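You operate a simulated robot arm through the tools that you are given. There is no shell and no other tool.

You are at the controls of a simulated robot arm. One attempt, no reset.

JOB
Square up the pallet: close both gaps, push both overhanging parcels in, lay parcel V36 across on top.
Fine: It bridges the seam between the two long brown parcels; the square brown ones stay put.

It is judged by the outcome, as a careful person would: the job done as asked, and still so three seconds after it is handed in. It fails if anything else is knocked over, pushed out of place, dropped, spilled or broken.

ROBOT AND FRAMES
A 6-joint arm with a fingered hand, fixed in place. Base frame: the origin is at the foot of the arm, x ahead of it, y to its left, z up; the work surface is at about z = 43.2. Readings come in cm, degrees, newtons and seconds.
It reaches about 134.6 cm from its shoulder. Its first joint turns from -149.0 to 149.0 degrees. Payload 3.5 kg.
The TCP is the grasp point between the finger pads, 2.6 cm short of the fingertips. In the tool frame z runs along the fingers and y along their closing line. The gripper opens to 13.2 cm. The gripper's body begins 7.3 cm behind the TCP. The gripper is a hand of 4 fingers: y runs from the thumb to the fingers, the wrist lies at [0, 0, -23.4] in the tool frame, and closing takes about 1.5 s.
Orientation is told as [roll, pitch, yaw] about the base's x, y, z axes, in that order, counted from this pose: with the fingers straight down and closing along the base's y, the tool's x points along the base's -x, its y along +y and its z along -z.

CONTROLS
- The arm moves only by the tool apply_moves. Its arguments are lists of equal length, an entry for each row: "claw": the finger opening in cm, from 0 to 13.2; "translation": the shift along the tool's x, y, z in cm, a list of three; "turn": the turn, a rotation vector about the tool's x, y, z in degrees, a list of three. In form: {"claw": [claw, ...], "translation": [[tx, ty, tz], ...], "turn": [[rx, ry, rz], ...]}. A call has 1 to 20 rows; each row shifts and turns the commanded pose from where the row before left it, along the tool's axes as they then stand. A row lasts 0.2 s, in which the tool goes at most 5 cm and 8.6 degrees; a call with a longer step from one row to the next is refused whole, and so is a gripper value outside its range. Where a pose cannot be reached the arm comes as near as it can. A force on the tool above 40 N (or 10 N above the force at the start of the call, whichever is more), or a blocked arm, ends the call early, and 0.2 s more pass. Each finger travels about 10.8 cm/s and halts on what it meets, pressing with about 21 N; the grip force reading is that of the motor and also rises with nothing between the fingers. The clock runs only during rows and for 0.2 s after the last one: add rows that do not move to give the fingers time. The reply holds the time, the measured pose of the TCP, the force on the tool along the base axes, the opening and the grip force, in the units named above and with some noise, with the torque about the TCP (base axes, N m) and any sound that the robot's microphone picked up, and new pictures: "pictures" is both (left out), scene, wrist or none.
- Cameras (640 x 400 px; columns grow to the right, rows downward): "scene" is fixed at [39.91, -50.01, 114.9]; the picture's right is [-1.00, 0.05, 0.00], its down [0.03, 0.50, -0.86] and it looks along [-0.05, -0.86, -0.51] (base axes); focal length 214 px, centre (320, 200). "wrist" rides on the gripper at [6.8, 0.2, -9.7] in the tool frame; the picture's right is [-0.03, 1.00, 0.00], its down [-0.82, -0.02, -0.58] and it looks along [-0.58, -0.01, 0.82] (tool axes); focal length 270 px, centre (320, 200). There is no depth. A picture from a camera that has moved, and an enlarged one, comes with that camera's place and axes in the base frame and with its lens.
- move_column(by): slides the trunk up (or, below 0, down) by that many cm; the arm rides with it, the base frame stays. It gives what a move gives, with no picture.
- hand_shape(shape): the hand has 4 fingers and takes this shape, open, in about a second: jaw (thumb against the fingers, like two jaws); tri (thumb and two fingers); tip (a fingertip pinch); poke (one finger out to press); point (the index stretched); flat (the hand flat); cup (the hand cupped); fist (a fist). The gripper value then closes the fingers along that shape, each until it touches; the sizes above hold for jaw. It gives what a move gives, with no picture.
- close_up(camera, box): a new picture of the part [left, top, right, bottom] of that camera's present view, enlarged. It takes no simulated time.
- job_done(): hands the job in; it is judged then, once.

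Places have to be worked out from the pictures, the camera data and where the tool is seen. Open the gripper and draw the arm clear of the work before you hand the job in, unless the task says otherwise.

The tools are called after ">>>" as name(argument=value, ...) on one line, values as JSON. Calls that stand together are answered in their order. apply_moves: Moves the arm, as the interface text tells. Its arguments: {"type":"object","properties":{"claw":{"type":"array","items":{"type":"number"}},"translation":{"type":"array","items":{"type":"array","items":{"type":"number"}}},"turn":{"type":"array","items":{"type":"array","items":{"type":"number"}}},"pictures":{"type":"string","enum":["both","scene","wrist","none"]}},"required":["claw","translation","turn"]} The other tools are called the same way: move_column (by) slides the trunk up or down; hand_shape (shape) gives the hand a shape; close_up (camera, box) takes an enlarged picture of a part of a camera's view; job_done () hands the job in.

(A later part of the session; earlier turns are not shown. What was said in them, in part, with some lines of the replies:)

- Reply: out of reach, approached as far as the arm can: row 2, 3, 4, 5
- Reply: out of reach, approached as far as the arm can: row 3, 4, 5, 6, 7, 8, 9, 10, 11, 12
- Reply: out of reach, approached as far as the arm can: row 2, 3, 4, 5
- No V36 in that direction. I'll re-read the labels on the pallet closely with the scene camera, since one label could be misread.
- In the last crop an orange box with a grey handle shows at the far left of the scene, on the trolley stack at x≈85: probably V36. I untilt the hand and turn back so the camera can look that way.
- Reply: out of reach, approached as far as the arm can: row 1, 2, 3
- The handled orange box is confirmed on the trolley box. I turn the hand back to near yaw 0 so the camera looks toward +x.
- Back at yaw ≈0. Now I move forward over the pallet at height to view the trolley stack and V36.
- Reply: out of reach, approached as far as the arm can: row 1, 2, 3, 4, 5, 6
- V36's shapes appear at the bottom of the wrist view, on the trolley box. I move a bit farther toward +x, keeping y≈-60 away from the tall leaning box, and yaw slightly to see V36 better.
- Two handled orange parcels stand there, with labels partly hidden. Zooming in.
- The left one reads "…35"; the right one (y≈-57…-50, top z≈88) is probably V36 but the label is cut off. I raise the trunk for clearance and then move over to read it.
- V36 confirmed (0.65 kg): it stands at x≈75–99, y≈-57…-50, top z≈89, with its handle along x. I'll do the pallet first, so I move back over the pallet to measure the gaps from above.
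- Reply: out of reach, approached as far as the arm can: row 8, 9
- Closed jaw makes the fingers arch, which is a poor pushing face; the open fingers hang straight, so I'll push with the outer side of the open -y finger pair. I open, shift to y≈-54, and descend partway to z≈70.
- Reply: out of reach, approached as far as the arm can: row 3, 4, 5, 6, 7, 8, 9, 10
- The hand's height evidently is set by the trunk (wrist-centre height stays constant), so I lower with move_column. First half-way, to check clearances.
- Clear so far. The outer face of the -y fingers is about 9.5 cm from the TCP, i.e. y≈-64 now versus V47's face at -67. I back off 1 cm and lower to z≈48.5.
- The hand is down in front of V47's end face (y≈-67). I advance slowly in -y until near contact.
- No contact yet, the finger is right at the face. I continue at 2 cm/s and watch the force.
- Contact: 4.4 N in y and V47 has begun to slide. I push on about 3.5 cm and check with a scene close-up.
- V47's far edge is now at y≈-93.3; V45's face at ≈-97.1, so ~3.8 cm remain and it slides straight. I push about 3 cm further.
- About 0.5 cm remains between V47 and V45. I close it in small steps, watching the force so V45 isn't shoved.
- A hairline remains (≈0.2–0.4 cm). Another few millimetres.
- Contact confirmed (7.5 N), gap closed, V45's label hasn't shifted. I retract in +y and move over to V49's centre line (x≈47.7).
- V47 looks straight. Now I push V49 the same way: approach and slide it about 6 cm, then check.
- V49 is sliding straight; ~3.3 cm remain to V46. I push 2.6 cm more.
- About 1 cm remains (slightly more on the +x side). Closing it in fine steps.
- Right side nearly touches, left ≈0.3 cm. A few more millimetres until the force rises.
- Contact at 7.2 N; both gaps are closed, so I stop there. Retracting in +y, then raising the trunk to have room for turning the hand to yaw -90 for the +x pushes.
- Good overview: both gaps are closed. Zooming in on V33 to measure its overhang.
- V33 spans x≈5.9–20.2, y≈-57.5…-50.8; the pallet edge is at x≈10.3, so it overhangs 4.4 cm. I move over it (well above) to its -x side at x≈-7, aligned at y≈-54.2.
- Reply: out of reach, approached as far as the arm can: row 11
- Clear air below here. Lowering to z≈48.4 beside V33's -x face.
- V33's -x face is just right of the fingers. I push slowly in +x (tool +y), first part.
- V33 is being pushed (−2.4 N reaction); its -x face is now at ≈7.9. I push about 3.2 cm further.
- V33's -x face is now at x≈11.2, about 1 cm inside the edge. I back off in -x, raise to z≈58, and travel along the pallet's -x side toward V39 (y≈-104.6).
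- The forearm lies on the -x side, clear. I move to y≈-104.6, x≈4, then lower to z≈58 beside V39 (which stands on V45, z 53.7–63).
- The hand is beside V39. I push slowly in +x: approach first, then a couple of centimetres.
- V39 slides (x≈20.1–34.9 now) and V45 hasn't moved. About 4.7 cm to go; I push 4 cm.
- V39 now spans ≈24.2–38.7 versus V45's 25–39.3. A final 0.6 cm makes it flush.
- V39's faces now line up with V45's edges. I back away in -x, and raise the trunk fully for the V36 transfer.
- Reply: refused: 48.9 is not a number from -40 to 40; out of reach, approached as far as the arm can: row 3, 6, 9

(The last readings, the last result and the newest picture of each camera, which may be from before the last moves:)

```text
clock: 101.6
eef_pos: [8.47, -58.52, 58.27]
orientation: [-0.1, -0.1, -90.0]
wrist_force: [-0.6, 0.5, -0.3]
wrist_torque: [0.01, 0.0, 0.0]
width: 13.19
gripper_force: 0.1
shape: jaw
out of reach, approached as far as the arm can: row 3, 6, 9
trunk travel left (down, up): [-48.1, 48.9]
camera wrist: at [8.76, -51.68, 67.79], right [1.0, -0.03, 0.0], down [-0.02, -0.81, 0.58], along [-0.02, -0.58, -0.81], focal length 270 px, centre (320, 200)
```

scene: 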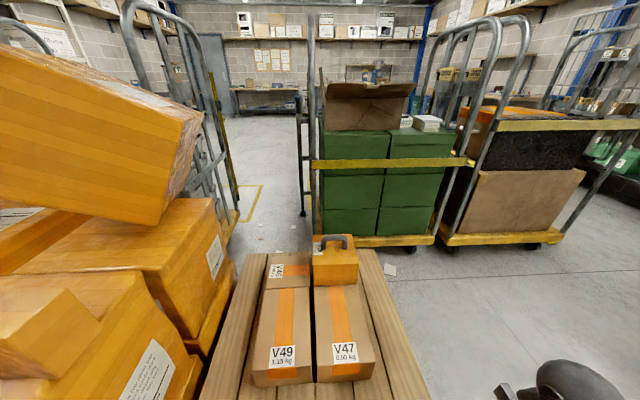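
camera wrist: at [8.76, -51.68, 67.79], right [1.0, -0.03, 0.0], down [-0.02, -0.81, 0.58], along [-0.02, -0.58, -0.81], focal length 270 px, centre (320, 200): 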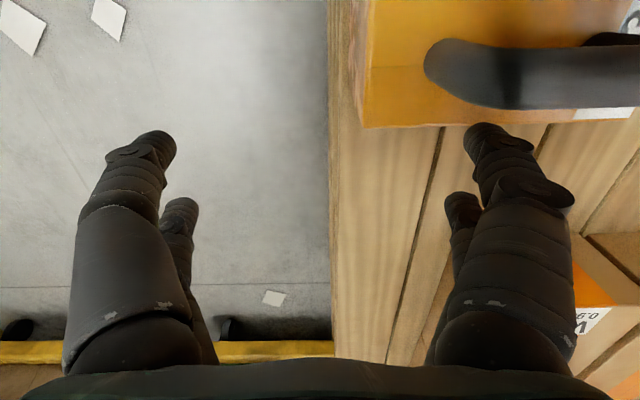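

The trunk command was refused (limit 40), so the hand travelled at z=58 and ended close to V33 — no contact force shows and V33 looks unmoved. I first move 3 cm away in -y, then raise the trunk in two steps.

>>> apply_moves(claw=[13.2, 13.2, 13.2], translation=[[-1.5, 0, 0], [-1.5, 0, 0], [0, 0, 0]], turn=[[0, 0, 0], [0, 0, 0], [0, 0, 0]], pictures="none")

>>> move_column(by=24.5)

>>> move_column(by=24)

>>> close_up(camera="wrist", box=[0, 0, 640, 400])

```text
clock: 102.4
eef_pos: [8.5, -61.66, 58.31]
orientation: [-0.2, -0.1, -90.0]
wrist_force: [-0.4, 0.5, 0.4]
wrist_torque: [0.01, 0.02, 0.0]
width: 13.17
gripper_force: 0.0
shape: jaw
trunk travel left (down, up): [-48.1, 48.9]
```

```text
clock: 105.0
eef_pos: [8.52, -61.61, 82.79]
orientation: [-0.1, -0.1, -90.0]
wrist_force: [0.0, 0.4, 0.2]
wrist_torque: [0.0, -0.01, 0.01]
width: 13.2
gripper_force: 0.0
shape: jaw
trunk travel left (down, up): [-72.6, 24.4]
```

```text
clock: 107.5
eef_pos: [8.34, -61.46, 106.68]
orientation: [-0.1, -0.1, -90.0]
wrist_force: [-0.3, -0.2, 0.2]
wrist_torque: [-0.01, 0.01, 0.0]
width: 13.19
gripper_force: 0.1
shape: jaw
trunk travel left (down, up): [-96.6, 0.4]
```

```text
1.00 times, centred on (320, 200) of wrist (not enlarged: the box is as wide or as high as the picture)
camera zoom: at [8.67, -54.69, 116.28], right [1.0, -0.03, 0.0], down [-0.02, -0.81, 0.58], along [-0.02, -0.58, -0.81], focal length 270 px, centre (320, 200)
```

zoom: 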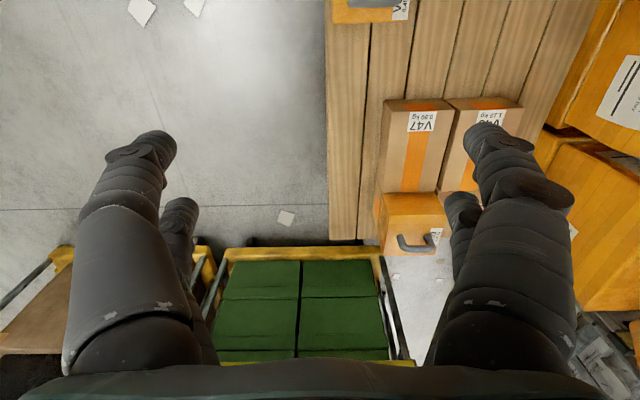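

Up at z≈106.7, V33 unmoved. I move to x≈40, then turn the hand back to yaw 0.

>>> apply_moves(claw=[13.2, 13.2, 13.2, 13.2, 13.2, 13.2, 13.2, 13.2, 13.2, 13.2, 13.2, 13.2, 13.2, 13.2, 13.2, 13.2, 13.2, 13.2, 13.2], translation=[[0.5, 4.5, 0], [0.5, 4.5, 0], [0.5, 4.5, 0], [0.5, 4.5, 0], [0.5, 4.5, 0], [0.5, 4.5, 0], [0.5, 4.5, 0], [0, 0, 0], [0, 0, 0], [0, 0, 0], [0, 0, 0], [0, 0, 0], [0, 0, 0], [0, 0, 0], [0, 0, 0], [0, 0, 0], [0, 0, 0], [0, 0, 0], [0, 0, 0]], turn=[[0, 0, 0], [0, 0, 0], [0, 0, 0], [0, 0, 0], [0, 0, 0], [0, 0, 0], [0, 0, 0], [0, 0, -8.2], [0, 0, -8.2], [0, 0, -8.2], [0, 0, -8.2], [0, 0, -8.2], [0, 0, -8.2], [0, 0, -8.2], [0, 0, -8.2], [0, 0, -8.2], [0, 0, -8.2], [0, 0, -8], [0, 0, 0]], pictures="none")

```text
clock: 111.5
eef_pos: [39.8, -58.12, 106.54]
orientation: [-0.1, 0.0, 0.1]
wrist_force: [-1.2, 0.3, -0.1]
wrist_torque: [0.02, -0.02, 0.0]
width: 13.18
gripper_force: 0.0
shape: jaw
trunk travel left (down, up): [-96.6, 0.4]
```

Now to above the near part of V36 (x≈78, y≈-54.2) to measure its handle from above.

>>> apply_moves(claw=[13.2, 13.2, 13.2, 13.2, 13.2, 13.2, 13.2, 13.2, 13.2, 13.2], translation=[[-4.25, 0.43, 0], [-4.25, 0.43, 0], [-4.25, 0.43, 0], [-4.25, 0.43, 0], [-4.25, 0.43, 0], [-4.25, 0.43, 0], [-4.25, 0.43, 0], [-4.25, 0.43, 0], [-4.25, 0.43, 0], [0, 0, 0]], turn=[[0, 0, 0], [0, 0, 0], [0, 0, 0], [0, 0, 0], [0, 0, 0], [0, 0, 0], [0, 0, 0], [0, 0, 0], [0, 0, 0], [0, 0, 0]])

>>> close_up(camera="wrist", box=[200, 60, 440, 290])

```text
clock: 113.7
eef_pos: [78.1, -53.91, 106.73]
orientation: [-0.1, 0.2, 0.0]
wrist_force: [-1.0, -0.6, 0.1]
wrist_torque: [0.01, 0.03, 0.0]
width: 13.2
gripper_force: 0.1
shape: jaw
trunk travel left (down, up): [-96.6, 0.4]
camera wrist: at [71.37, -53.77, 116.31], right [0.03, 1.0, 0.0], down [0.82, -0.02, 0.58], along [0.58, -0.02, -0.82], focal length 270 px, centre (320, 200)
```

scene: 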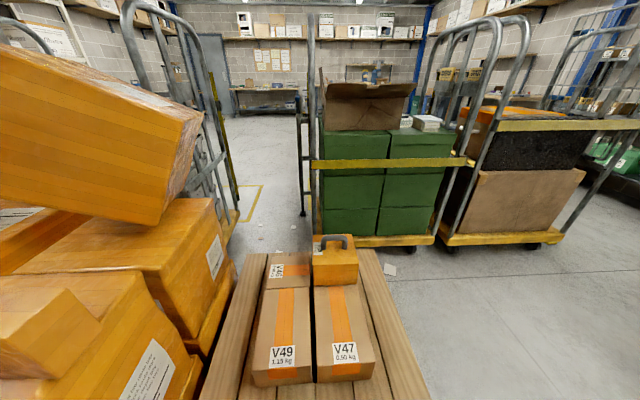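
wrist: 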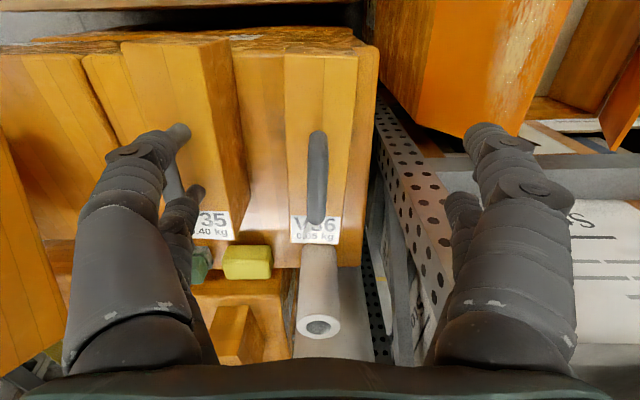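

```text
1.74 times, centred on (320, 175) of wrist
camera zoom: at [71.37, -53.77, 116.31], right [0.03, 1.0, 0.0], down [0.82, -0.02, 0.58], along [0.58, -0.02, -0.82], focal length 470 px, centre (320, 244)
```

zoom: 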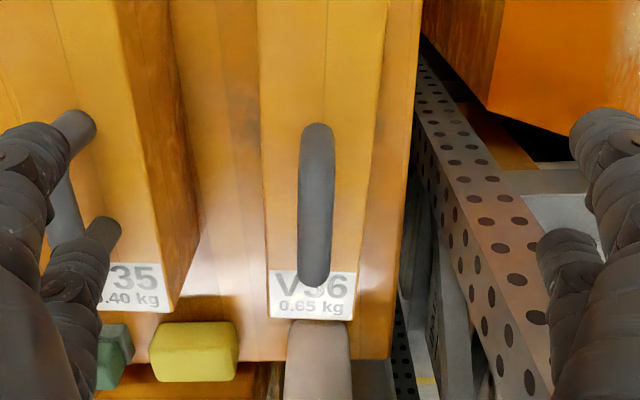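

V36 confirmed again; its centre line runs from (74.9,-53.9) to (97.8,-55.4), i.e. yaw ≈ -3.6°, handle centre ≈ (86,-54.6). I align the hand, move over the handle, and lower a bit for a vertical triangulation of heights.

>>> apply_moves(claw=[13.2, 13.2, 13.2, 13.2], translation=[[-4, -0.3, 0], [-3.9, -0.35, 0], [0, 0, 0], [0, 0, 0]], turn=[[0, 0, 0], [0, 0, 0], [0, 0, 3.6], [0, 0, 0]])

>>> close_up(camera="wrist", box=[200, 0, 440, 260])

```text
clock: 114.7
eef_pos: [85.93, -54.65, 106.68]
orientation: [-0.1, 0.1, -3.7]
wrist_force: [-0.7, -0.3, -0.5]
wrist_torque: [0.0, -0.03, 0.02]
width: 13.23
gripper_force: 0.0
shape: jaw
trunk travel left (down, up): [-96.6, 0.4]
camera wrist: at [79.25, -53.97, 116.32], right [0.09, 1.0, 0.0], down [0.81, -0.07, 0.58], along [0.57, -0.05, -0.82], focal length 270 px, centre (320, 200)
```

scene: 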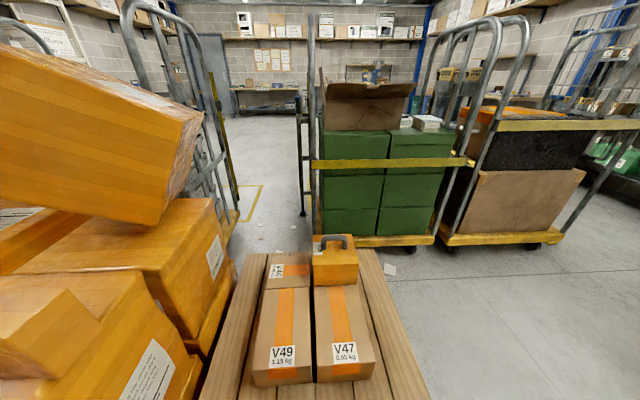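
wrist: 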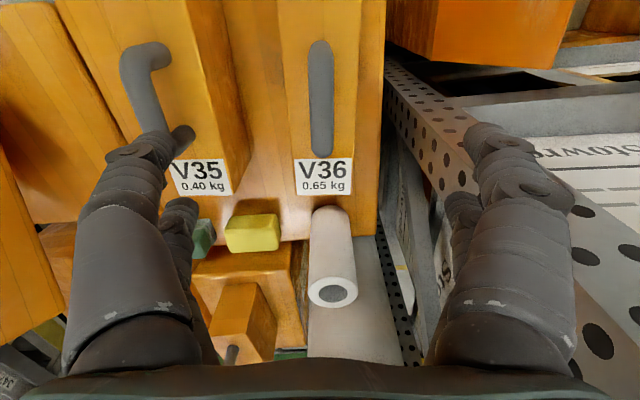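

```text
1.54 times, centred on (320, 130) of wrist
camera zoom: at [79.25, -53.97, 116.32], right [0.09, 1.0, 0.0], down [0.81, -0.07, 0.58], along [0.57, -0.05, -0.82], focal length 416 px, centre (320, 308)
```

zoom: 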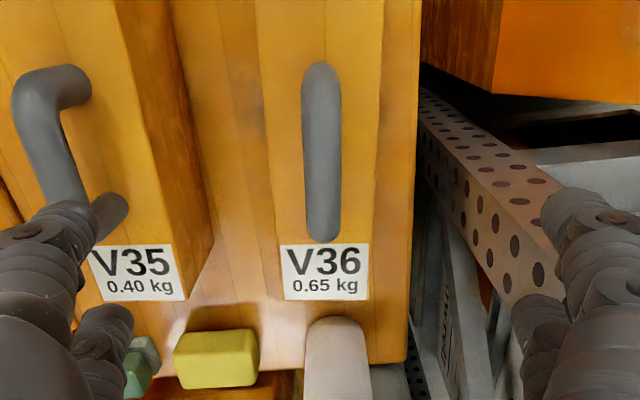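

Triangulating the two views: V36's top is at z≈89.2, the handle bar centre at z≈92.9 and x≈81.5–90; the hand is aligned with it. I narrow the opening to 10 and lower half-way to verify.

>>> apply_moves(claw=[10, 10, 10, 10], translation=[[0, 0, 0], [0, 0, 0], [0, 0, 0], [0, 0, 0]], turn=[[0, 0, 0], [0, 0, 0], [0, 0, 0], [0, 0, 0]], pictures="none")

>>> move_column(by=-8)

>>> close_up(camera="wrist", box=[0, 0, 640, 400])

```text
clock: 115.7
eef_pos: [85.93, -54.62, 106.73]
orientation: [-0.1, 0.1, -3.6]
wrist_force: [0.6, 0.7, -0.9]
wrist_torque: [-0.01, 0.04, 0.0]
width: 10.0
gripper_force: 0.0
shape: jaw
trunk travel left (down, up): [-96.6, 0.4]
```

```text
clock: 116.8
eef_pos: [86.05, -54.49, 98.78]
orientation: [-0.1, 0.2, -3.6]
wrist_force: [0.0, 0.1, 0.7]
wrist_torque: [0.01, 0.0, -0.02]
width: 10.05
gripper_force: 0.1
shape: jaw
trunk travel left (down, up): [-88.6, 8.4]
```

```text
1.00 times, centred on (320, 200) of wrist (not enlarged: the box is as wide or as high as the picture)
camera zoom: at [79.24, -53.98, 108.33], right [0.09, 1.0, 0.0], down [0.81, -0.07, 0.58], along [0.57, -0.05, -0.82], focal length 270 px, centre (320, 200)
```

zoom: 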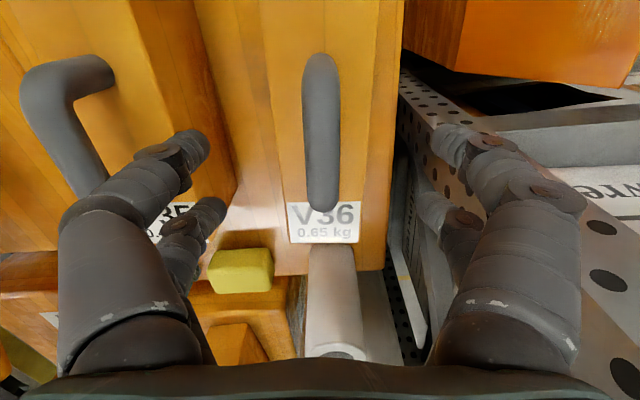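

Top ≈89.6, handle bar ≈92.3–94.4. I lower 5.5 cm more so the pads are level with the bar (tips still ~1 cm above the parcel).

>>> move_column(by=-5.5)

>>> close_up(camera="wrist", box=[0, 0, 640, 400])

```text
clock: 117.8
eef_pos: [85.94, -54.66, 93.2]
orientation: [-0.2, 0.1, -3.6]
wrist_force: [-0.2, -0.4, 0.1]
wrist_torque: [0.0, 0.01, 0.0]
width: 10.05
gripper_force: 0.1
shape: jaw
trunk travel left (down, up): [-83.1, 13.9]
```

```text
1.00 times, centred on (320, 200) of wrist (not enlarged: the box is as wide or as high as the picture)
camera zoom: at [79.24, -53.98, 102.82], right [0.09, 1.0, 0.0], down [0.81, -0.07, 0.58], along [0.57, -0.05, -0.82], focal length 270 px, centre (320, 200)
```

zoom: 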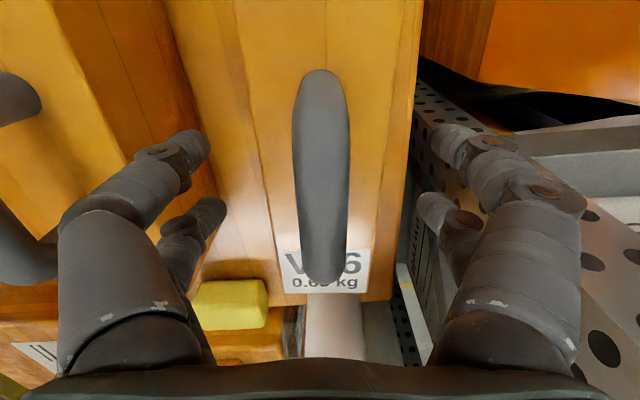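

The bar sits between the fingers, centred. Closing on the handle.

>>> apply_moves(claw=[6, 3, 1, 0, 0, 0, 0, 0, 0, 0], translation=[[0, 0, 0], [0, 0, 0], [0, 0, 0], [0, 0, 0], [0, 0, 0], [0, 0, 0], [0, 0, 0], [0, 0, 0], [0, 0, 0], [0, 0, 0]], turn=[[0, 0, 0], [0, 0, 0], [0, 0, 0], [0, 0, 0], [0, 0, 0], [0, 0, 0], [0, 0, 0], [0, 0, 0], [0, 0, 0], [0, 0, 0]])

```text
clock: 120.0
eef_pos: [85.92, -54.57, 93.2]
orientation: [-0.1, 0.2, -3.5]
wrist_force: [-2.6, -0.6, -0.1]
wrist_torque: [0.01, 0.04, 0.02]
width: 0.01
gripper_force: 20.8
shape: jaw
trunk travel left (down, up): [-83.1, 13.9]
camera wrist: at [79.24, -53.99, 102.82], right [0.09, 1.0, 0.0], down [0.81, -0.07, 0.58], along [0.57, -0.05, -0.82], focal length 270 px, centre (320, 200)
```

scene: 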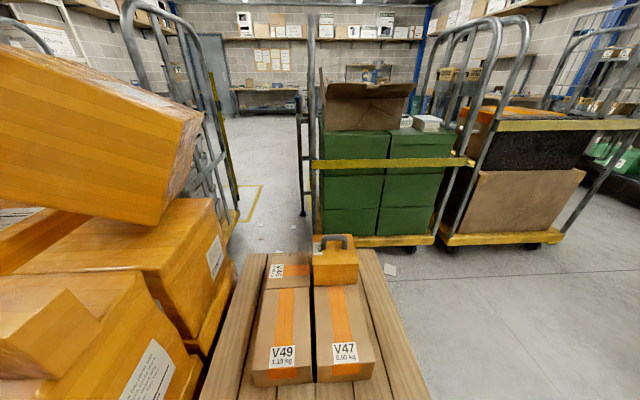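
wrist: 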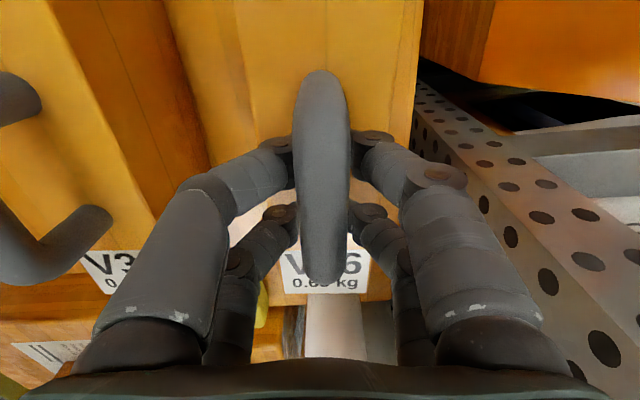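

The fingers closed fully underneath the bar, so the handle is hooked in the finger cradle – secure for lifting. I raise a little to see V36 come up evenly.

>>> move_column(by=2.5)

>>> apply_moves(claw=[0], translation=[[0, 0, 0]], turn=[[0, 0, 0]])

```text
clock: 120.7
eef_pos: [86.1, -54.7, 95.69]
orientation: [0.0, 0.1, -3.7]
wrist_force: [0.2, -0.3, -5.8]
wrist_torque: [-0.06, -0.07, 0.0]
width: 0.01
gripper_force: 20.5
shape: jaw
trunk travel left (down, up): [-85.6, 11.4]
```

```text
clock: 121.1
eef_pos: [85.99, -54.69, 95.61]
orientation: [0.0, 0.1, -3.5]
wrist_force: [0.2, 0.1, -6.5]
wrist_torque: [-0.02, -0.01, 0.02]
width: 0.0
gripper_force: 20.7
shape: jaw
trunk travel left (down, up): [-85.6, 11.4]
camera wrist: at [79.29, -54.01, 105.26], right [0.09, 1.0, 0.0], down [0.81, -0.07, 0.58], along [0.57, -0.05, -0.82], focal length 270 px, centre (320, 200)
```

scene: 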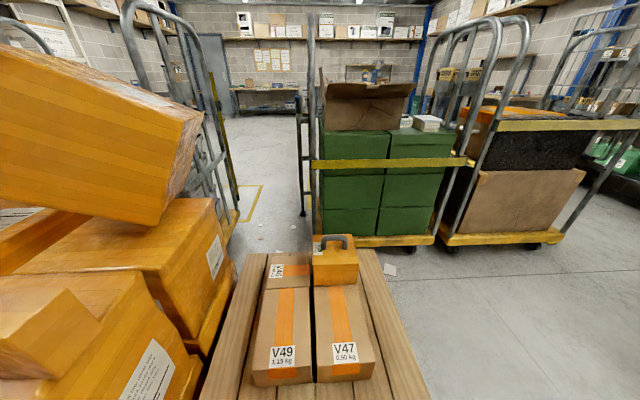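
wrist: 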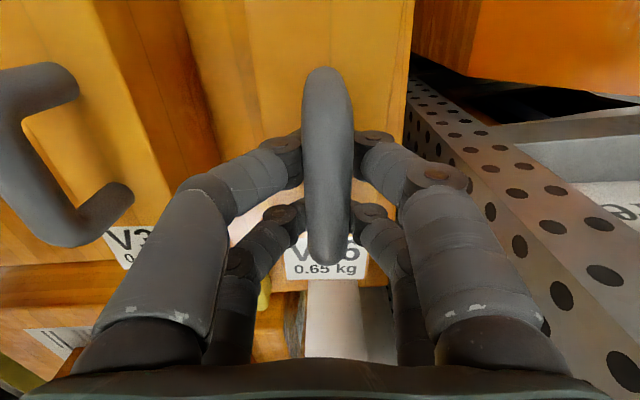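

V36 hangs fully from the hand (−6.5 N ≈ 0.65 kg, no torque). I raise it to full height and retreat gently in -x over the pallet.

>>> move_column(by=11)

>>> apply_moves(claw=[0, 0, 0, 0, 0, 0, 0, 0, 0, 0, 0, 0, 0, 0, 0, 0, 0, 0, 0, 0], translation=[[0.3, 0, 0], [0.7, 0, 0], [1.1, 0, 0], [1.5, 0, 0], [1.8, 0, 0], [2, 0, 0], [2, 0, 0], [2, 0, 0], [2, 0, 0], [2, 0, 0], [2, 0, 0], [2, 0, 0], [2, 0, 0], [1.8, 0, 0], [1.5, 0, 0], [1.1, 0, 0], [0.7, 0, 0], [0.3, 0, 0], [0, 0, 0], [0, 0, 0]], turn=[[0, 0, 0], [0, 0, 0], [0, 0, 0], [0, 0, 0], [0, 0, 0], [0, 0, 0], [0, 0, 0], [0, 0, 0], [0, 0, 0], [0, 0, 0], [0, 0, 0], [0, 0, 0], [0, 0, 0], [0, 0, 0], [0, 0, 0], [0, 0, 0], [0, 0, 0], [0, 0, 0], [0, 0, 0], [0, 0, 0]])

```text
clock: 122.5
eef_pos: [85.98, -54.76, 106.64]
orientation: [-0.1, 0.2, -3.6]
wrist_force: [-0.8, 0.2, -6.8]
wrist_torque: [-0.01, -0.02, 0.0]
width: 0.0
gripper_force: 20.5
shape: jaw
trunk travel left (down, up): [-96.6, 0.4]
```

```text
clock: 126.7
eef_pos: [59.27, -53.02, 106.55]
orientation: [-0.1, 0.1, -3.5]
wrist_force: [-0.1, -0.3, -6.3]
wrist_torque: [0.03, 0.0, -0.03]
width: 0.02
gripper_force: 20.4
shape: jaw
trunk travel left (down, up): [-96.6, 0.4]
camera wrist: at [52.54, -52.4, 116.28], right [0.09, 1.0, 0.0], down [0.81, -0.07, 0.58], along [0.57, -0.05, -0.82], focal length 270 px, centre (320, 200)
```

scene: 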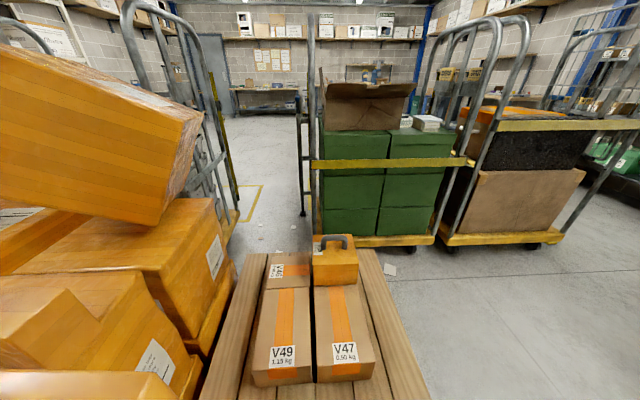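
wrist: 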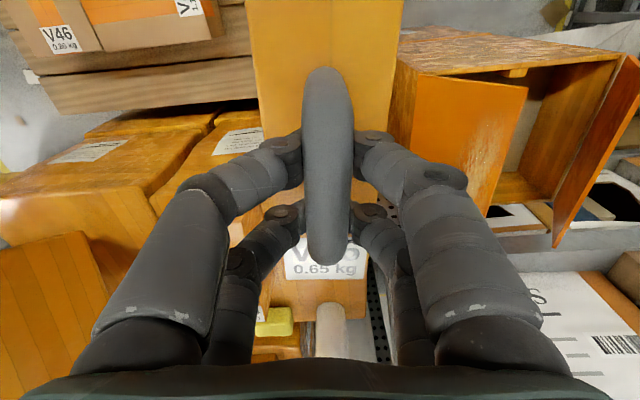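

Stable. I straighten the yaw to 0 and move gently toward the spot above the seam (x≈39.5, y≈-85).

>>> apply_moves(claw=[0, 0, 0, 0, 0, 0, 0, 0, 0, 0, 0, 0, 0, 0, 0, 0, 0, 0, 0, 0], translation=[[0, 0, 0], [0, 0, 0], [0, 0, 0], [0.3, -0.2, 0], [0.6, -0.5, 0], [1, -0.9, 0], [1.3, -1.3, 0], [1.5, -1.5, 0], [1.5, -1.5, 0], [1.5, -1.5, 0], [1.5, -1.5, 0], [1.5, -1.5, 0], [1.5, -1.5, 0], [1.5, -1.5, 0], [1.5, -1.5, 0], [1.5, -1.5, 0], [1.2, -1.2, 0], [0.8, -0.8, 0], [0.4, -0.4, 0], [0, 0, 0]], turn=[[0, 0, -1.2], [0, 0, -1.2], [0, 0, -1.2], [0, 0, 0], [0, 0, 0], [0, 0, 0], [0, 0, 0], [0, 0, 0], [0, 0, 0], [0, 0, 0], [0, 0, 0], [0, 0, 0], [0, 0, 0], [0, 0, 0], [0, 0, 0], [0, 0, 0], [0, 0, 0], [0, 0, 0], [0, 0, 0], [0, 0, 0]])

```text
clock: 130.9
eef_pos: [40.13, -71.7, 106.65]
orientation: [-0.2, 0.1, 0.0]
wrist_force: [0.1, -0.4, -7.1]
wrist_torque: [-0.01, 0.02, -0.03]
width: 0.02
gripper_force: 20.7
shape: jaw
trunk travel left (down, up): [-96.6, 0.4]
camera wrist: at [33.53, -71.52, 116.28], right [0.03, 1.0, 0.0], down [0.82, -0.02, 0.58], along [0.58, -0.02, -0.82], focal length 270 px, centre (320, 200)
```

scene: 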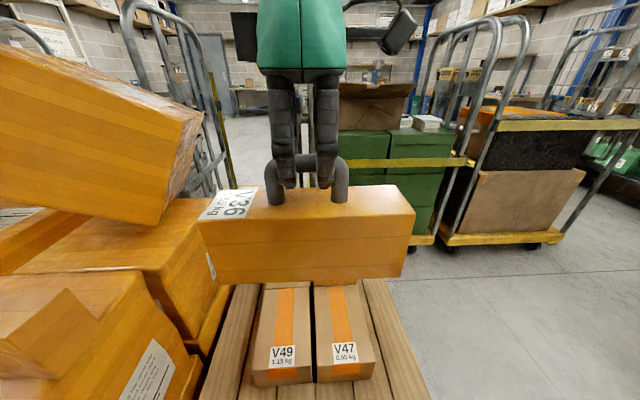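
wrist: 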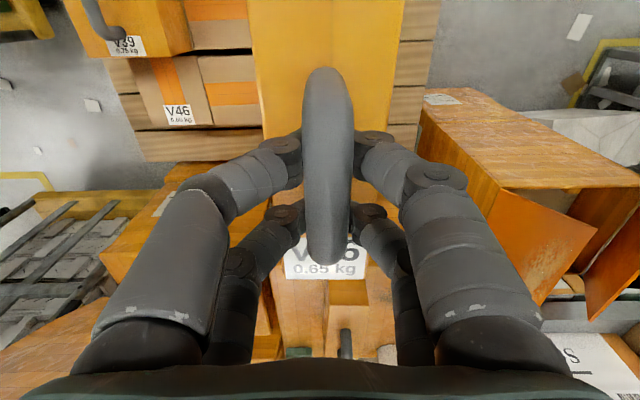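

V36 hangs level and centred at the TCP. I move to y≈-85 over the middle of the long parcels.

>>> apply_moves(claw=[0, 0, 0, 0, 0, 0, 0, 0, 0, 0, 0, 0, 0, 0], translation=[[0, -0.3, 0], [0.1, -0.7, 0], [0.1, -1.1, 0], [0.1, -1.4, 0], [0.1, -1.5, 0], [0.1, -1.5, 0], [0, -1.5, 0], [0, -1.5, 0], [0, -1.4, 0], [0, -1.1, 0], [0, -0.8, 0], [0, -0.4, 0], [0, 0, 0], [0, 0, 0]], turn=[[0, 0, 0], [0, 0, 0], [0, 0, 0], [0, 0, 0], [0, 0, 0], [0, 0, 0], [0, 0, 0], [0, 0, 0], [0, 0, 0], [0, 0, 0], [0, 0, 0], [0, 0, 0], [0, 0, 0], [0, 0, 0]])

```text
clock: 133.9
eef_pos: [39.63, -85.0, 106.7]
orientation: [-0.1, 0.1, 0.0]
wrist_force: [0.5, 1.3, -6.9]
wrist_torque: [-0.02, -0.02, -0.01]
width: 0.03
gripper_force: 21.5
shape: jaw
trunk travel left (down, up): [-96.6, 0.4]
camera wrist: at [32.78, -84.79, 116.27], right [0.03, 1.0, 0.0], down [0.82, -0.02, 0.58], along [0.58, -0.02, -0.82], focal length 270 px, centre (320, 200)
```

scene: 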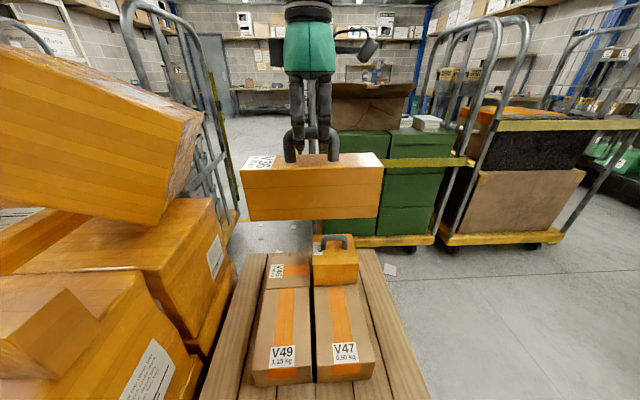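
wrist: 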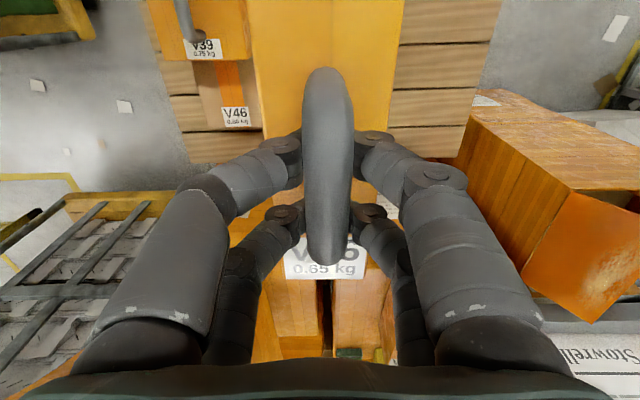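

Positioned over the seam. Lowering most of the way (to z≈72), then I'll check before touchdown.

>>> move_column(by=-34)

>>> apply_moves(claw=[0], translation=[[0, 0, 0]], turn=[[0, 0, 0]])

>>> close_up(camera="scene", box=[220, 200, 440, 380])

```text
clock: 137.3
eef_pos: [39.48, -84.86, 72.63]
orientation: [-0.1, 0.1, 0.0]
wrist_force: [0.1, 0.4, -6.3]
wrist_torque: [-0.05, 0.02, 0.01]
width: 0.01
gripper_force: 21.3
shape: jaw
trunk travel left (down, up): [-62.6, 34.4]
```

```text
clock: 137.7
eef_pos: [39.46, -84.98, 72.72]
orientation: [0.0, 0.2, 0.1]
wrist_force: [0.2, -0.2, -6.9]
wrist_torque: [0.0, 0.03, 0.0]
width: 0.03
gripper_force: 21.2
shape: jaw
trunk travel left (down, up): [-62.6, 34.4]
camera wrist: at [32.78, -84.77, 82.27], right [0.03, 1.0, 0.0], down [0.82, -0.02, 0.58], along [0.58, -0.02, -0.82], focal length 270 px, centre (320, 200)
```

scene: 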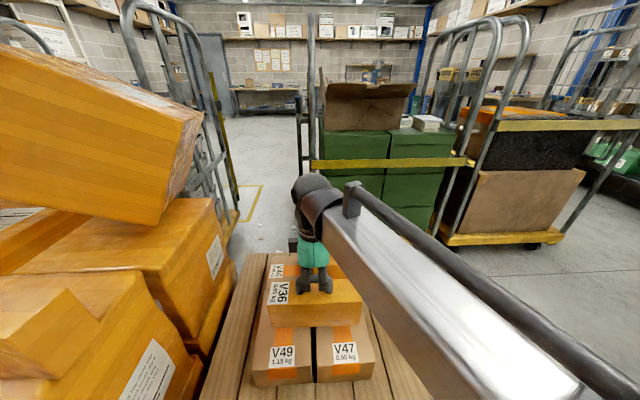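
wrist: 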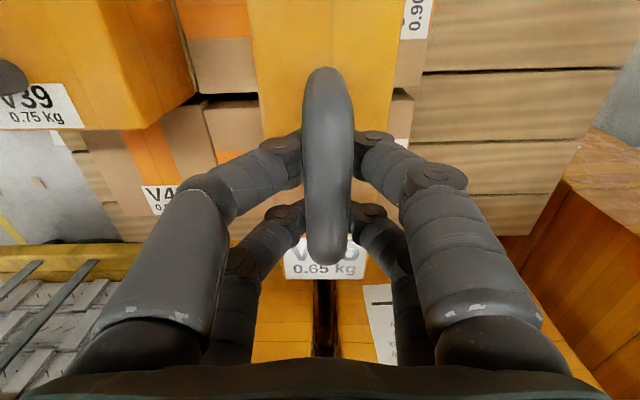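

```text
2.22 times, centred on (330, 290) of scene
camera zoom: at [39.91, -50.01, 114.9], right [-1.0, 0.05, 0.0], down [0.03, 0.5, -0.86], along [-0.05, -0.86, -0.51], focal length 477 px, centre (298, 0)
```

zoom: 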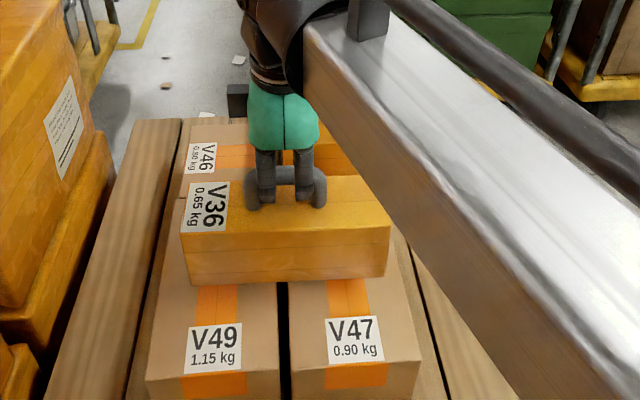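

V36 is 4.5 cm above the parcels, spanning x≈27.4–50.7. I shift 0.6 cm toward +x to centre on the seam and lower 4 cm.

>>> apply_moves(claw=[0, 0, 0], translation=[[-0.3, 0, 0], [-0.3, 0, 0], [0, 0, 0]], turn=[[0, 0, 0], [0, 0, 0], [0, 0, 0]], pictures="none")

>>> move_column(by=-3.8)

>>> move_column(by=-0.5)

```text
clock: 138.5
eef_pos: [40.14, -85.02, 72.65]
orientation: [-0.1, 0.0, 0.0]
wrist_force: [0.3, -0.1, -6.1]
wrist_torque: [0.02, -0.01, 0.0]
width: 0.01
gripper_force: 21.1
shape: jaw
trunk travel left (down, up): [-62.6, 34.4]
```

```text
clock: 139.3
eef_pos: [40.14, -85.03, 68.82]
orientation: [-0.1, 0.0, 0.0]
wrist_force: [-0.2, -0.3, -4.2]
wrist_torque: [-0.02, -0.01, -0.01]
width: 0.01
gripper_force: 20.8
shape: jaw
trunk travel left (down, up): [-58.8, 38.2]
```

```text
clock: 139.8
eef_pos: [40.09, -84.85, 68.32]
orientation: [-0.1, 0.2, 0.0]
wrist_force: [-0.1, 0.9, -6.7]
wrist_torque: [0.0, -0.02, 0.01]
width: 0.02
gripper_force: 21.0
shape: jaw
trunk travel left (down, up): [-58.3, 38.7]
```

Still hanging (−6.7 N). Lowering in small steps until the load comes off.

>>> move_column(by=-0.4)

>>> move_column(by=-0.4)

>>> close_up(camera="scene", box=[250, 230, 390, 350])

```text
clock: 140.4
eef_pos: [40.06, -84.88, 68.0]
orientation: [-0.1, 0.2, 0.0]
wrist_force: [-0.2, -1.0, -6.6]
wrist_torque: [0.0, 0.01, -0.01]
width: 0.02
gripper_force: 21.2
shape: jaw
trunk travel left (down, up): [-57.9, 39.1]
```

```text
clock: 140.9
eef_pos: [40.05, -84.94, 67.56]
orientation: [-0.1, 0.1, 0.0]
wrist_force: [0.7, 0.3, -4.4]
wrist_torque: [0.0, -0.08, 0.0]
width: 0.02
gripper_force: 20.9
shape: jaw
trunk travel left (down, up): [-57.5, 39.5]
```

```text
3.33 times, centred on (320, 290) of scene
camera zoom: at [39.91, -50.01, 114.9], right [-1.0, 0.05, 0.0], down [0.03, 0.5, -0.86], along [-0.05, -0.86, -0.51], focal length 715 px, centre (320, -100)
```

zoom: 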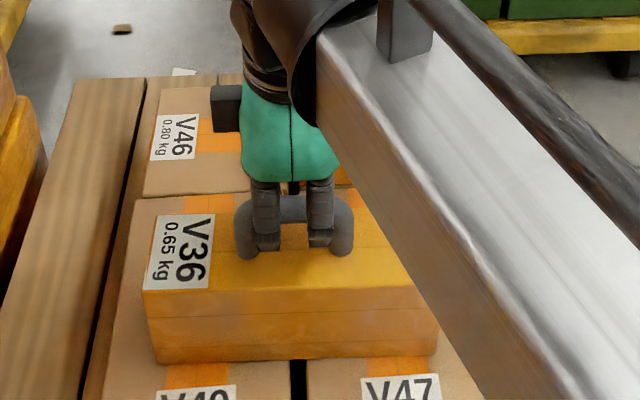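

Load is starting to come off (−4.4 N): touching. A bit lower to unload the hook.

>>> move_column(by=-0.3)

>>> move_column(by=-0.3)

```text
clock: 141.4
eef_pos: [40.09, -84.83, 67.3]
orientation: [-0.2, 0.1, 0.0]
wrist_force: [1.0, -1.4, 1.6]
wrist_torque: [0.02, 0.01, -0.01]
width: 0.0
gripper_force: 21.2
shape: jaw
trunk travel left (down, up): [-57.2, 39.8]
```

```text
clock: 141.9
eef_pos: [40.19, -84.86, 66.96]
orientation: [-0.1, 0.0, 0.0]
wrist_force: [0.2, -0.1, 2.0]
wrist_torque: [0.02, 0.0, -0.04]
width: 0.01
gripper_force: 20.1
shape: jaw
trunk travel left (down, up): [-56.9, 40.1]
```

V36 rests on the parcels; now a slight +2 N press. I rise 0.2 cm to neutral and open the fingers gradually.

>>> move_column(by=0.2)

>>> apply_moves(claw=[1, 2, 3, 4, 5, 6.5, 8, 9, 10, 10, 10], translation=[[0, 0, 0], [0, 0, 0], [0, 0, 0], [0, 0, 0], [0, 0, 0], [0, 0, 0], [0, 0, 0], [0, 0, 0], [0, 0, 0], [0, 0, 0], [0, 0, 0]], turn=[[0, 0, 0], [0, 0, 0], [0, 0, 0], [0, 0, 0], [0, 0, 0], [0, 0, 0], [0, 0, 0], [0, 0, 0], [0, 0, 0], [0, 0, 0], [0, 0, 0]])

```text
clock: 142.4
eef_pos: [40.1, -84.86, 67.29]
orientation: [-0.2, 0.2, 0.1]
wrist_force: [0.7, 0.5, -1.7]
wrist_torque: [0.01, -0.01, -0.02]
width: 0.01
gripper_force: 20.7
shape: jaw
trunk travel left (down, up): [-57.1, 39.9]
```

```text
clock: 144.8
eef_pos: [40.15, -84.87, 67.15]
orientation: [-0.1, 0.1, 0.0]
wrist_force: [-0.3, 0.1, 0.1]
wrist_torque: [0.02, 0.01, 0.03]
width: 9.97
gripper_force: 0.1
shape: jaw
trunk travel left (down, up): [-57.1, 39.9]
camera wrist: at [33.35, -84.72, 76.82], right [0.03, 1.0, 0.0], down [0.82, -0.02, 0.58], along [0.58, -0.02, -0.82], focal length 270 px, centre (320, 200)
```

scene: 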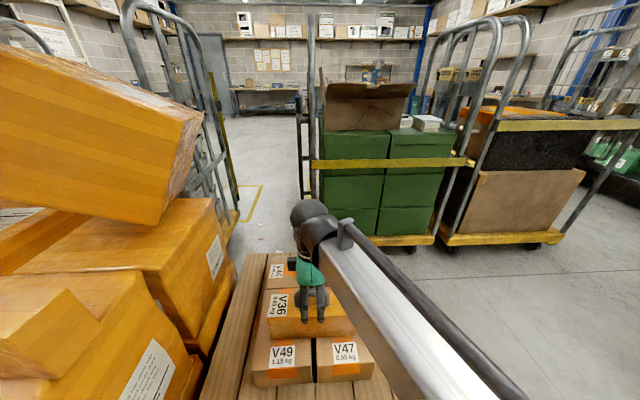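
wrist: 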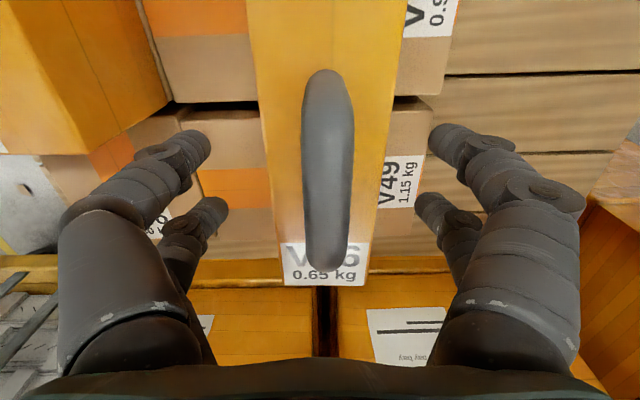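

V36 is released and resting across the seam. I raise the trunk to clear it, checking that it stays put.

>>> move_column(by=6)

>>> move_column(by=33.5)

>>> apply_moves(claw=[13.2, 13.2], translation=[[0, 0, 0], [0, 0, 0]], turn=[[0, 0, 0], [0, 0, 0]])

>>> close_up(camera="scene", box=[220, 220, 420, 400])

```text
clock: 145.8
eef_pos: [40.13, -84.99, 73.17]
orientation: [-0.2, 0.1, 0.0]
wrist_force: [1.7, 1.2, -0.1]
wrist_torque: [-0.02, -0.01, 0.01]
width: 9.95
gripper_force: 0.0
shape: jaw
trunk travel left (down, up): [-63.1, 33.9]
```

```text
clock: 149.1
eef_pos: [40.05, -85.0, 106.66]
orientation: [0.0, 0.1, 0.1]
wrist_force: [-0.7, 0.2, 0.1]
wrist_torque: [-0.01, 0.0, -0.02]
width: 9.96
gripper_force: 0.0
shape: jaw
trunk travel left (down, up): [-96.6, 0.4]
```

```text
clock: 149.7
eef_pos: [40.12, -84.87, 106.74]
orientation: [-0.1, 0.2, 0.0]
wrist_force: [0.3, 0.2, 0.7]
wrist_torque: [0.0, -0.01, -0.01]
width: 13.17
gripper_force: 0.0
shape: jaw
trunk travel left (down, up): [-96.6, 0.4]
camera wrist: at [33.35, -84.72, 116.32], right [0.03, 1.0, 0.0], down [0.82, -0.02, 0.58], along [0.58, -0.02, -0.82], focal length 270 px, centre (320, 200)
```

scene: 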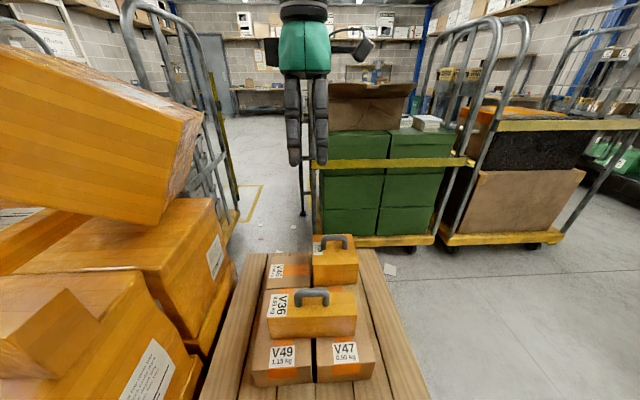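
wrist: 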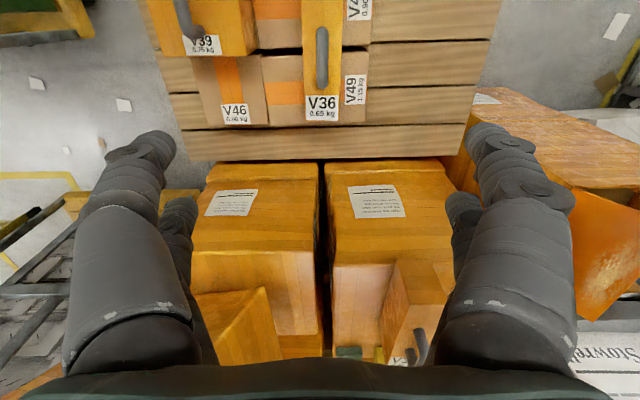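

```text
2.22 times, centred on (320, 310) of scene
camera zoom: at [39.91, -50.01, 114.9], right [-1.0, 0.05, 0.0], down [0.03, 0.5, -0.86], along [-0.05, -0.86, -0.51], focal length 477 px, centre (320, -44)
```

zoom: 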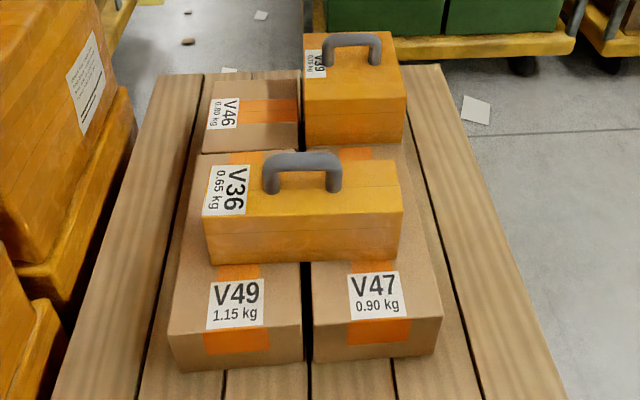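

V36 lies across both long parcels, nicely centred. Let me inspect the gaps and V33 closely before drawing the arm clear.

>>> close_up(camera="wrist", box=[150, 0, 410, 160])

>>> apply_moves(claw=[13.2, 13.2, 13.2, 13.2, 13.2, 13.2, 13.2, 13.2, 13.2, 13.2], translation=[[1, 3.5, 0], [1, 3.5, 0], [1, 3.5, 0], [1, 3.5, 0], [1, 3.5, 0], [1, 3.5, 0], [1, 3.5, 0], [1, 3, 0], [1, 2, 0], [0, 0, 0]], turn=[[0, 0, 0], [0, 0, 0], [0, 0, 0], [0, 0, 0], [0, 0, 0], [0, 0, 0], [0, 0, 0], [0, 0, 0], [0, 0, 0], [0, 0, 0]])

```text
2.46 times, centred on (280, 80) of wrist
camera zoom: at [33.35, -84.72, 116.32], right [0.03, 1.0, 0.0], down [0.82, -0.02, 0.58], along [0.58, -0.02, -0.82], focal length 665 px, centre (418, 495)
```

zoom: 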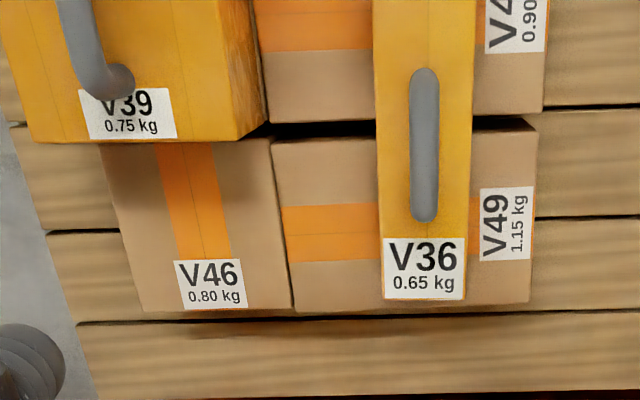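

```text
clock: 151.9
eef_pos: [31.18, -55.42, 106.62]
orientation: [-0.1, 0.0, 0.1]
wrist_force: [-0.2, -0.3, 0.7]
wrist_torque: [-0.03, 0.0, 0.0]
width: 13.2
gripper_force: 0.1
shape: jaw
trunk travel left (down, up): [-96.6, 0.4]
camera wrist: at [24.46, -55.34, 116.32], right [0.03, 1.0, 0.0], down [0.82, -0.02, 0.58], along [0.58, -0.02, -0.82], focal length 270 px, centre (320, 200)
```

scene: 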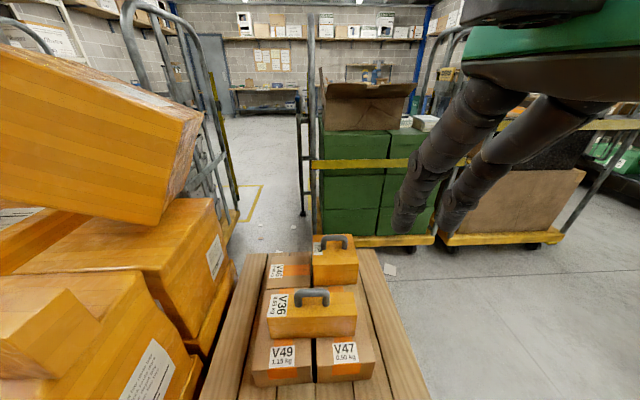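
wrist: 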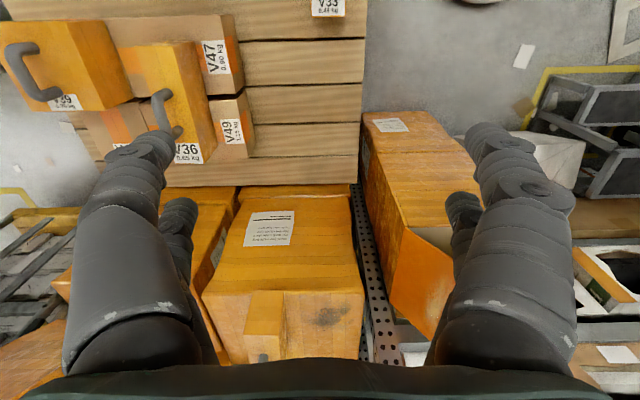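

Gaps are closed and V46 sits flush with V49. I turn the hand in the air for a last look at V33 and the pallet edge.

>>> apply_moves(claw=[13.2, 13.2, 13.2, 13.2, 13.2, 13.2, 13.2, 13.2, 13.2, 13.2, 13.2, 13.2], translation=[[0, 0, 0], [0, 0, 0], [0, 0, 0], [0, 0, 0], [0, 0, 0], [0, 0, 0], [0, 0, 0], [0, 0, 0], [0, 0, 0], [0, 0, 0], [0, 0, 0], [0, 0, 0]], turn=[[0, 0, 8.2], [0, 0, 8.2], [0, 0, 8.2], [0, 0, 8.2], [0, 0, 8.2], [0, 0, 8.2], [0, 0, 8.2], [0, 0, 8.2], [0, 0, 8.2], [0, 0, 8.2], [0, 0, 8], [0, 0, 0]], pictures="wrist")

>>> close_up(camera="wrist", box=[160, 0, 400, 150])

>>> close_up(camera="wrist", box=[220, 100, 460, 300])

```text
clock: 154.5
eef_pos: [31.19, -55.51, 106.8]
orientation: [-0.1, -0.1, -90.1]
wrist_force: [-1.2, -0.2, -0.1]
wrist_torque: [-0.01, 0.04, 0.0]
width: 13.19
gripper_force: 0.2
shape: jaw
trunk travel left (down, up): [-96.6, 0.4]
camera wrist: at [31.42, -48.59, 116.29], right [1.0, -0.03, 0.0], down [-0.02, -0.81, 0.58], along [-0.02, -0.58, -0.81], focal length 270 px, centre (320, 200)
```

wrist: 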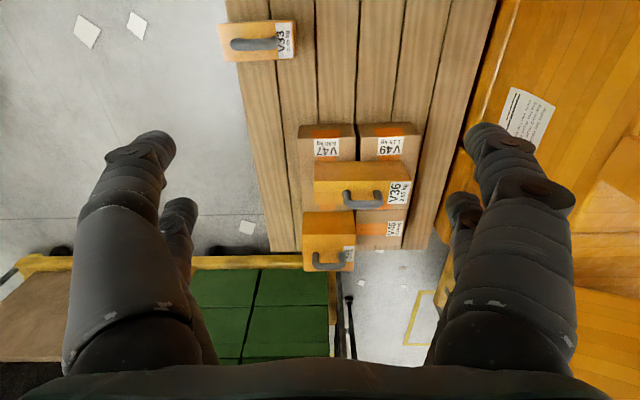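

```text
2.67 times, centred on (280, 75) of wrist
camera zoom: at [31.42, -48.59, 116.29], right [1.0, -0.03, 0.0], down [-0.02, -0.81, 0.58], along [-0.02, -0.58, -0.81], focal length 721 px, centre (427, 533)
```

zoom: 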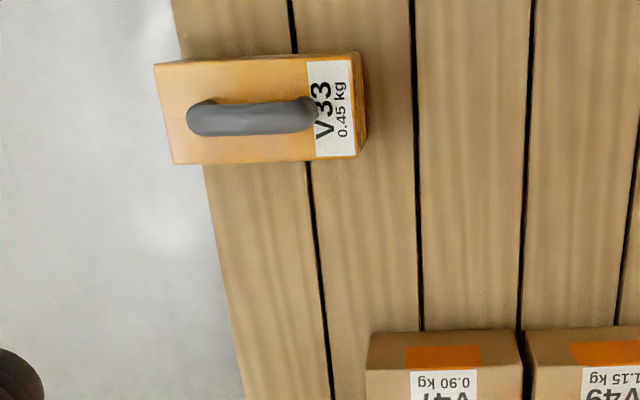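

```text
2.00 times, centred on (340, 200) of wrist
camera zoom: at [31.42, -48.59, 116.29], right [1.0, -0.03, 0.0], down [-0.02, -0.81, 0.58], along [-0.02, -0.58, -0.81], focal length 541 px, centre (280, 200)
```

zoom: 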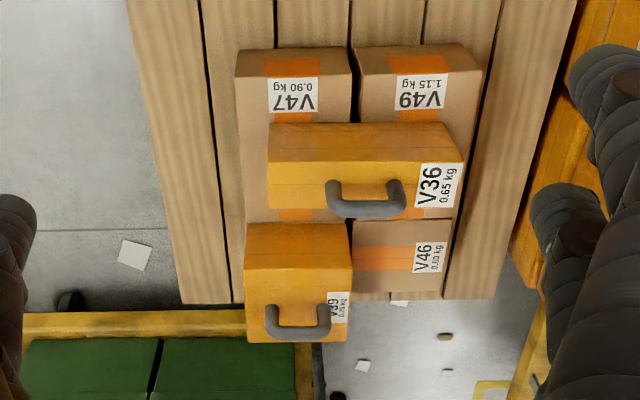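

V33 lies within the pallet edge, V39 lines up with V45/V47, V36 is square across the seam. I draw the arm clear to the -x side, off the pallet, and take a final look.

>>> apply_moves(claw=[13.2, 13.2, 13.2, 13.2, 13.2, 13.2, 13.2, 13.2, 13.2, 13.2, 13.2], translation=[[0, -3.5, 0], [0, -3.5, 0], [0, -3.5, 0], [0, -3.5, 0], [0, -3.5, 0], [0, -3.5, 0], [0, -3.5, 0], [0, -3.5, 0], [0, -3.5, 0], [0, -3.5, 0], [0, 0, 0]], turn=[[0, 0, 0], [0, 0, 0], [0, 0, 0], [0, 0, 0], [0, 0, 0], [0, 0, 0], [0, 0, 0], [0, 0, 0], [0, 0, 0], [0, 0, 0], [0, 0, 0]])

>>> close_up(camera="scene", box=[220, 220, 420, 400])

>>> close_up(camera="wrist", box=[280, 0, 520, 150])

```text
clock: 156.9
eef_pos: [-3.82, -55.09, 106.65]
orientation: [-0.1, -0.1, -90.0]
wrist_force: [0.1, 0.0, -0.6]
wrist_torque: [-0.02, 0.03, 0.0]
width: 13.19
gripper_force: 0.1
shape: jaw
out of reach, approached as far as the arm can: row 8, 10
trunk travel left (down, up): [-96.6, 0.4]
camera wrist: at [-3.61, -48.26, 116.29], right [1.0, -0.03, 0.0], down [-0.02, -0.81, 0.58], along [-0.02, -0.58, -0.81], focal length 270 px, centre (320, 200)
```

scene: 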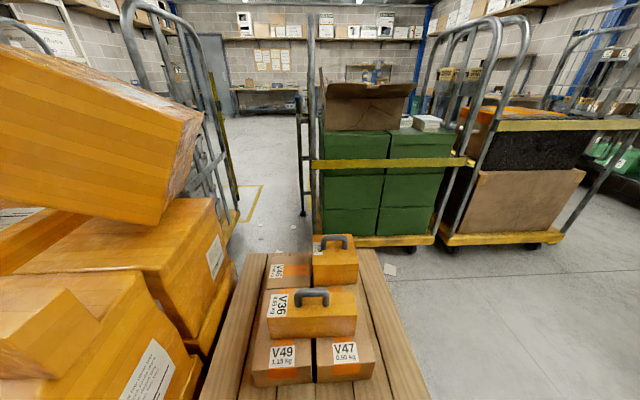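
wrist: 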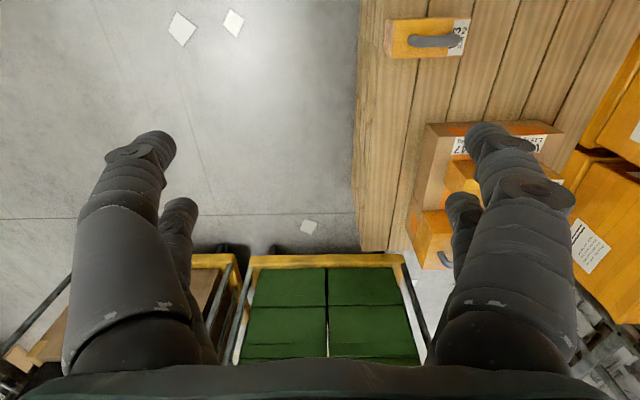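

```text
2.22 times, centred on (320, 310) of scene
camera zoom: at [39.91, -50.01, 114.9], right [-1.0, 0.05, 0.0], down [0.03, 0.5, -0.86], along [-0.05, -0.86, -0.51], focal length 477 px, centre (320, -44)
```

zoom: 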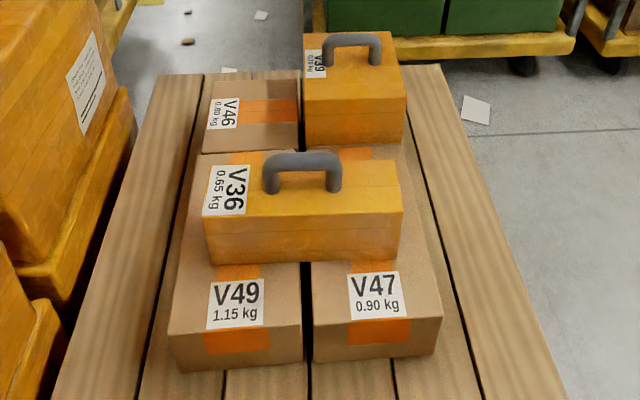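

```text
2.67 times, centred on (400, 75) of wrist
camera zoom: at [-3.61, -48.26, 116.29], right [1.0, -0.03, 0.0], down [-0.02, -0.81, 0.58], along [-0.02, -0.58, -0.81], focal length 721 px, centre (107, 533)
```

zoom: 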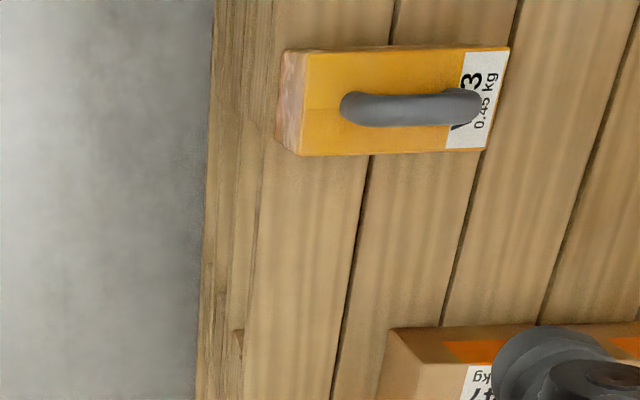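

The final pictures show both gaps closed, V39 in line on V45, and V33 about 1 cm inside the pallet edge. V36 lies square across the seam, and the hand is open and off to the side, so I hand the job in.

>>> job_done()

```text
The job is handed in.
```

The pallet is squared up and I've handed the job in; I haven't seen the judge's result.

- **Gaps:** V47 now touches V45. V49 touches V46 on one side, with 2–3 mm left on the other, because I stopped pushing once the contact force rose. V45 did not move and V46 shifted by about 1 mm.
- **Overhanging parcels:** V33 now sits about 1 cm inside the pallet's edge. V39 sits flush on V45.
- **V36:** It rests across V47 and V49, roughly centred on the seam. It stayed in place after I let go.

Once, after a lift command was refused, the hand moved at low height and ended close to V33. The force readings showed no contact, and V33 did not move.

The hand is open and off to the side of the pallet.
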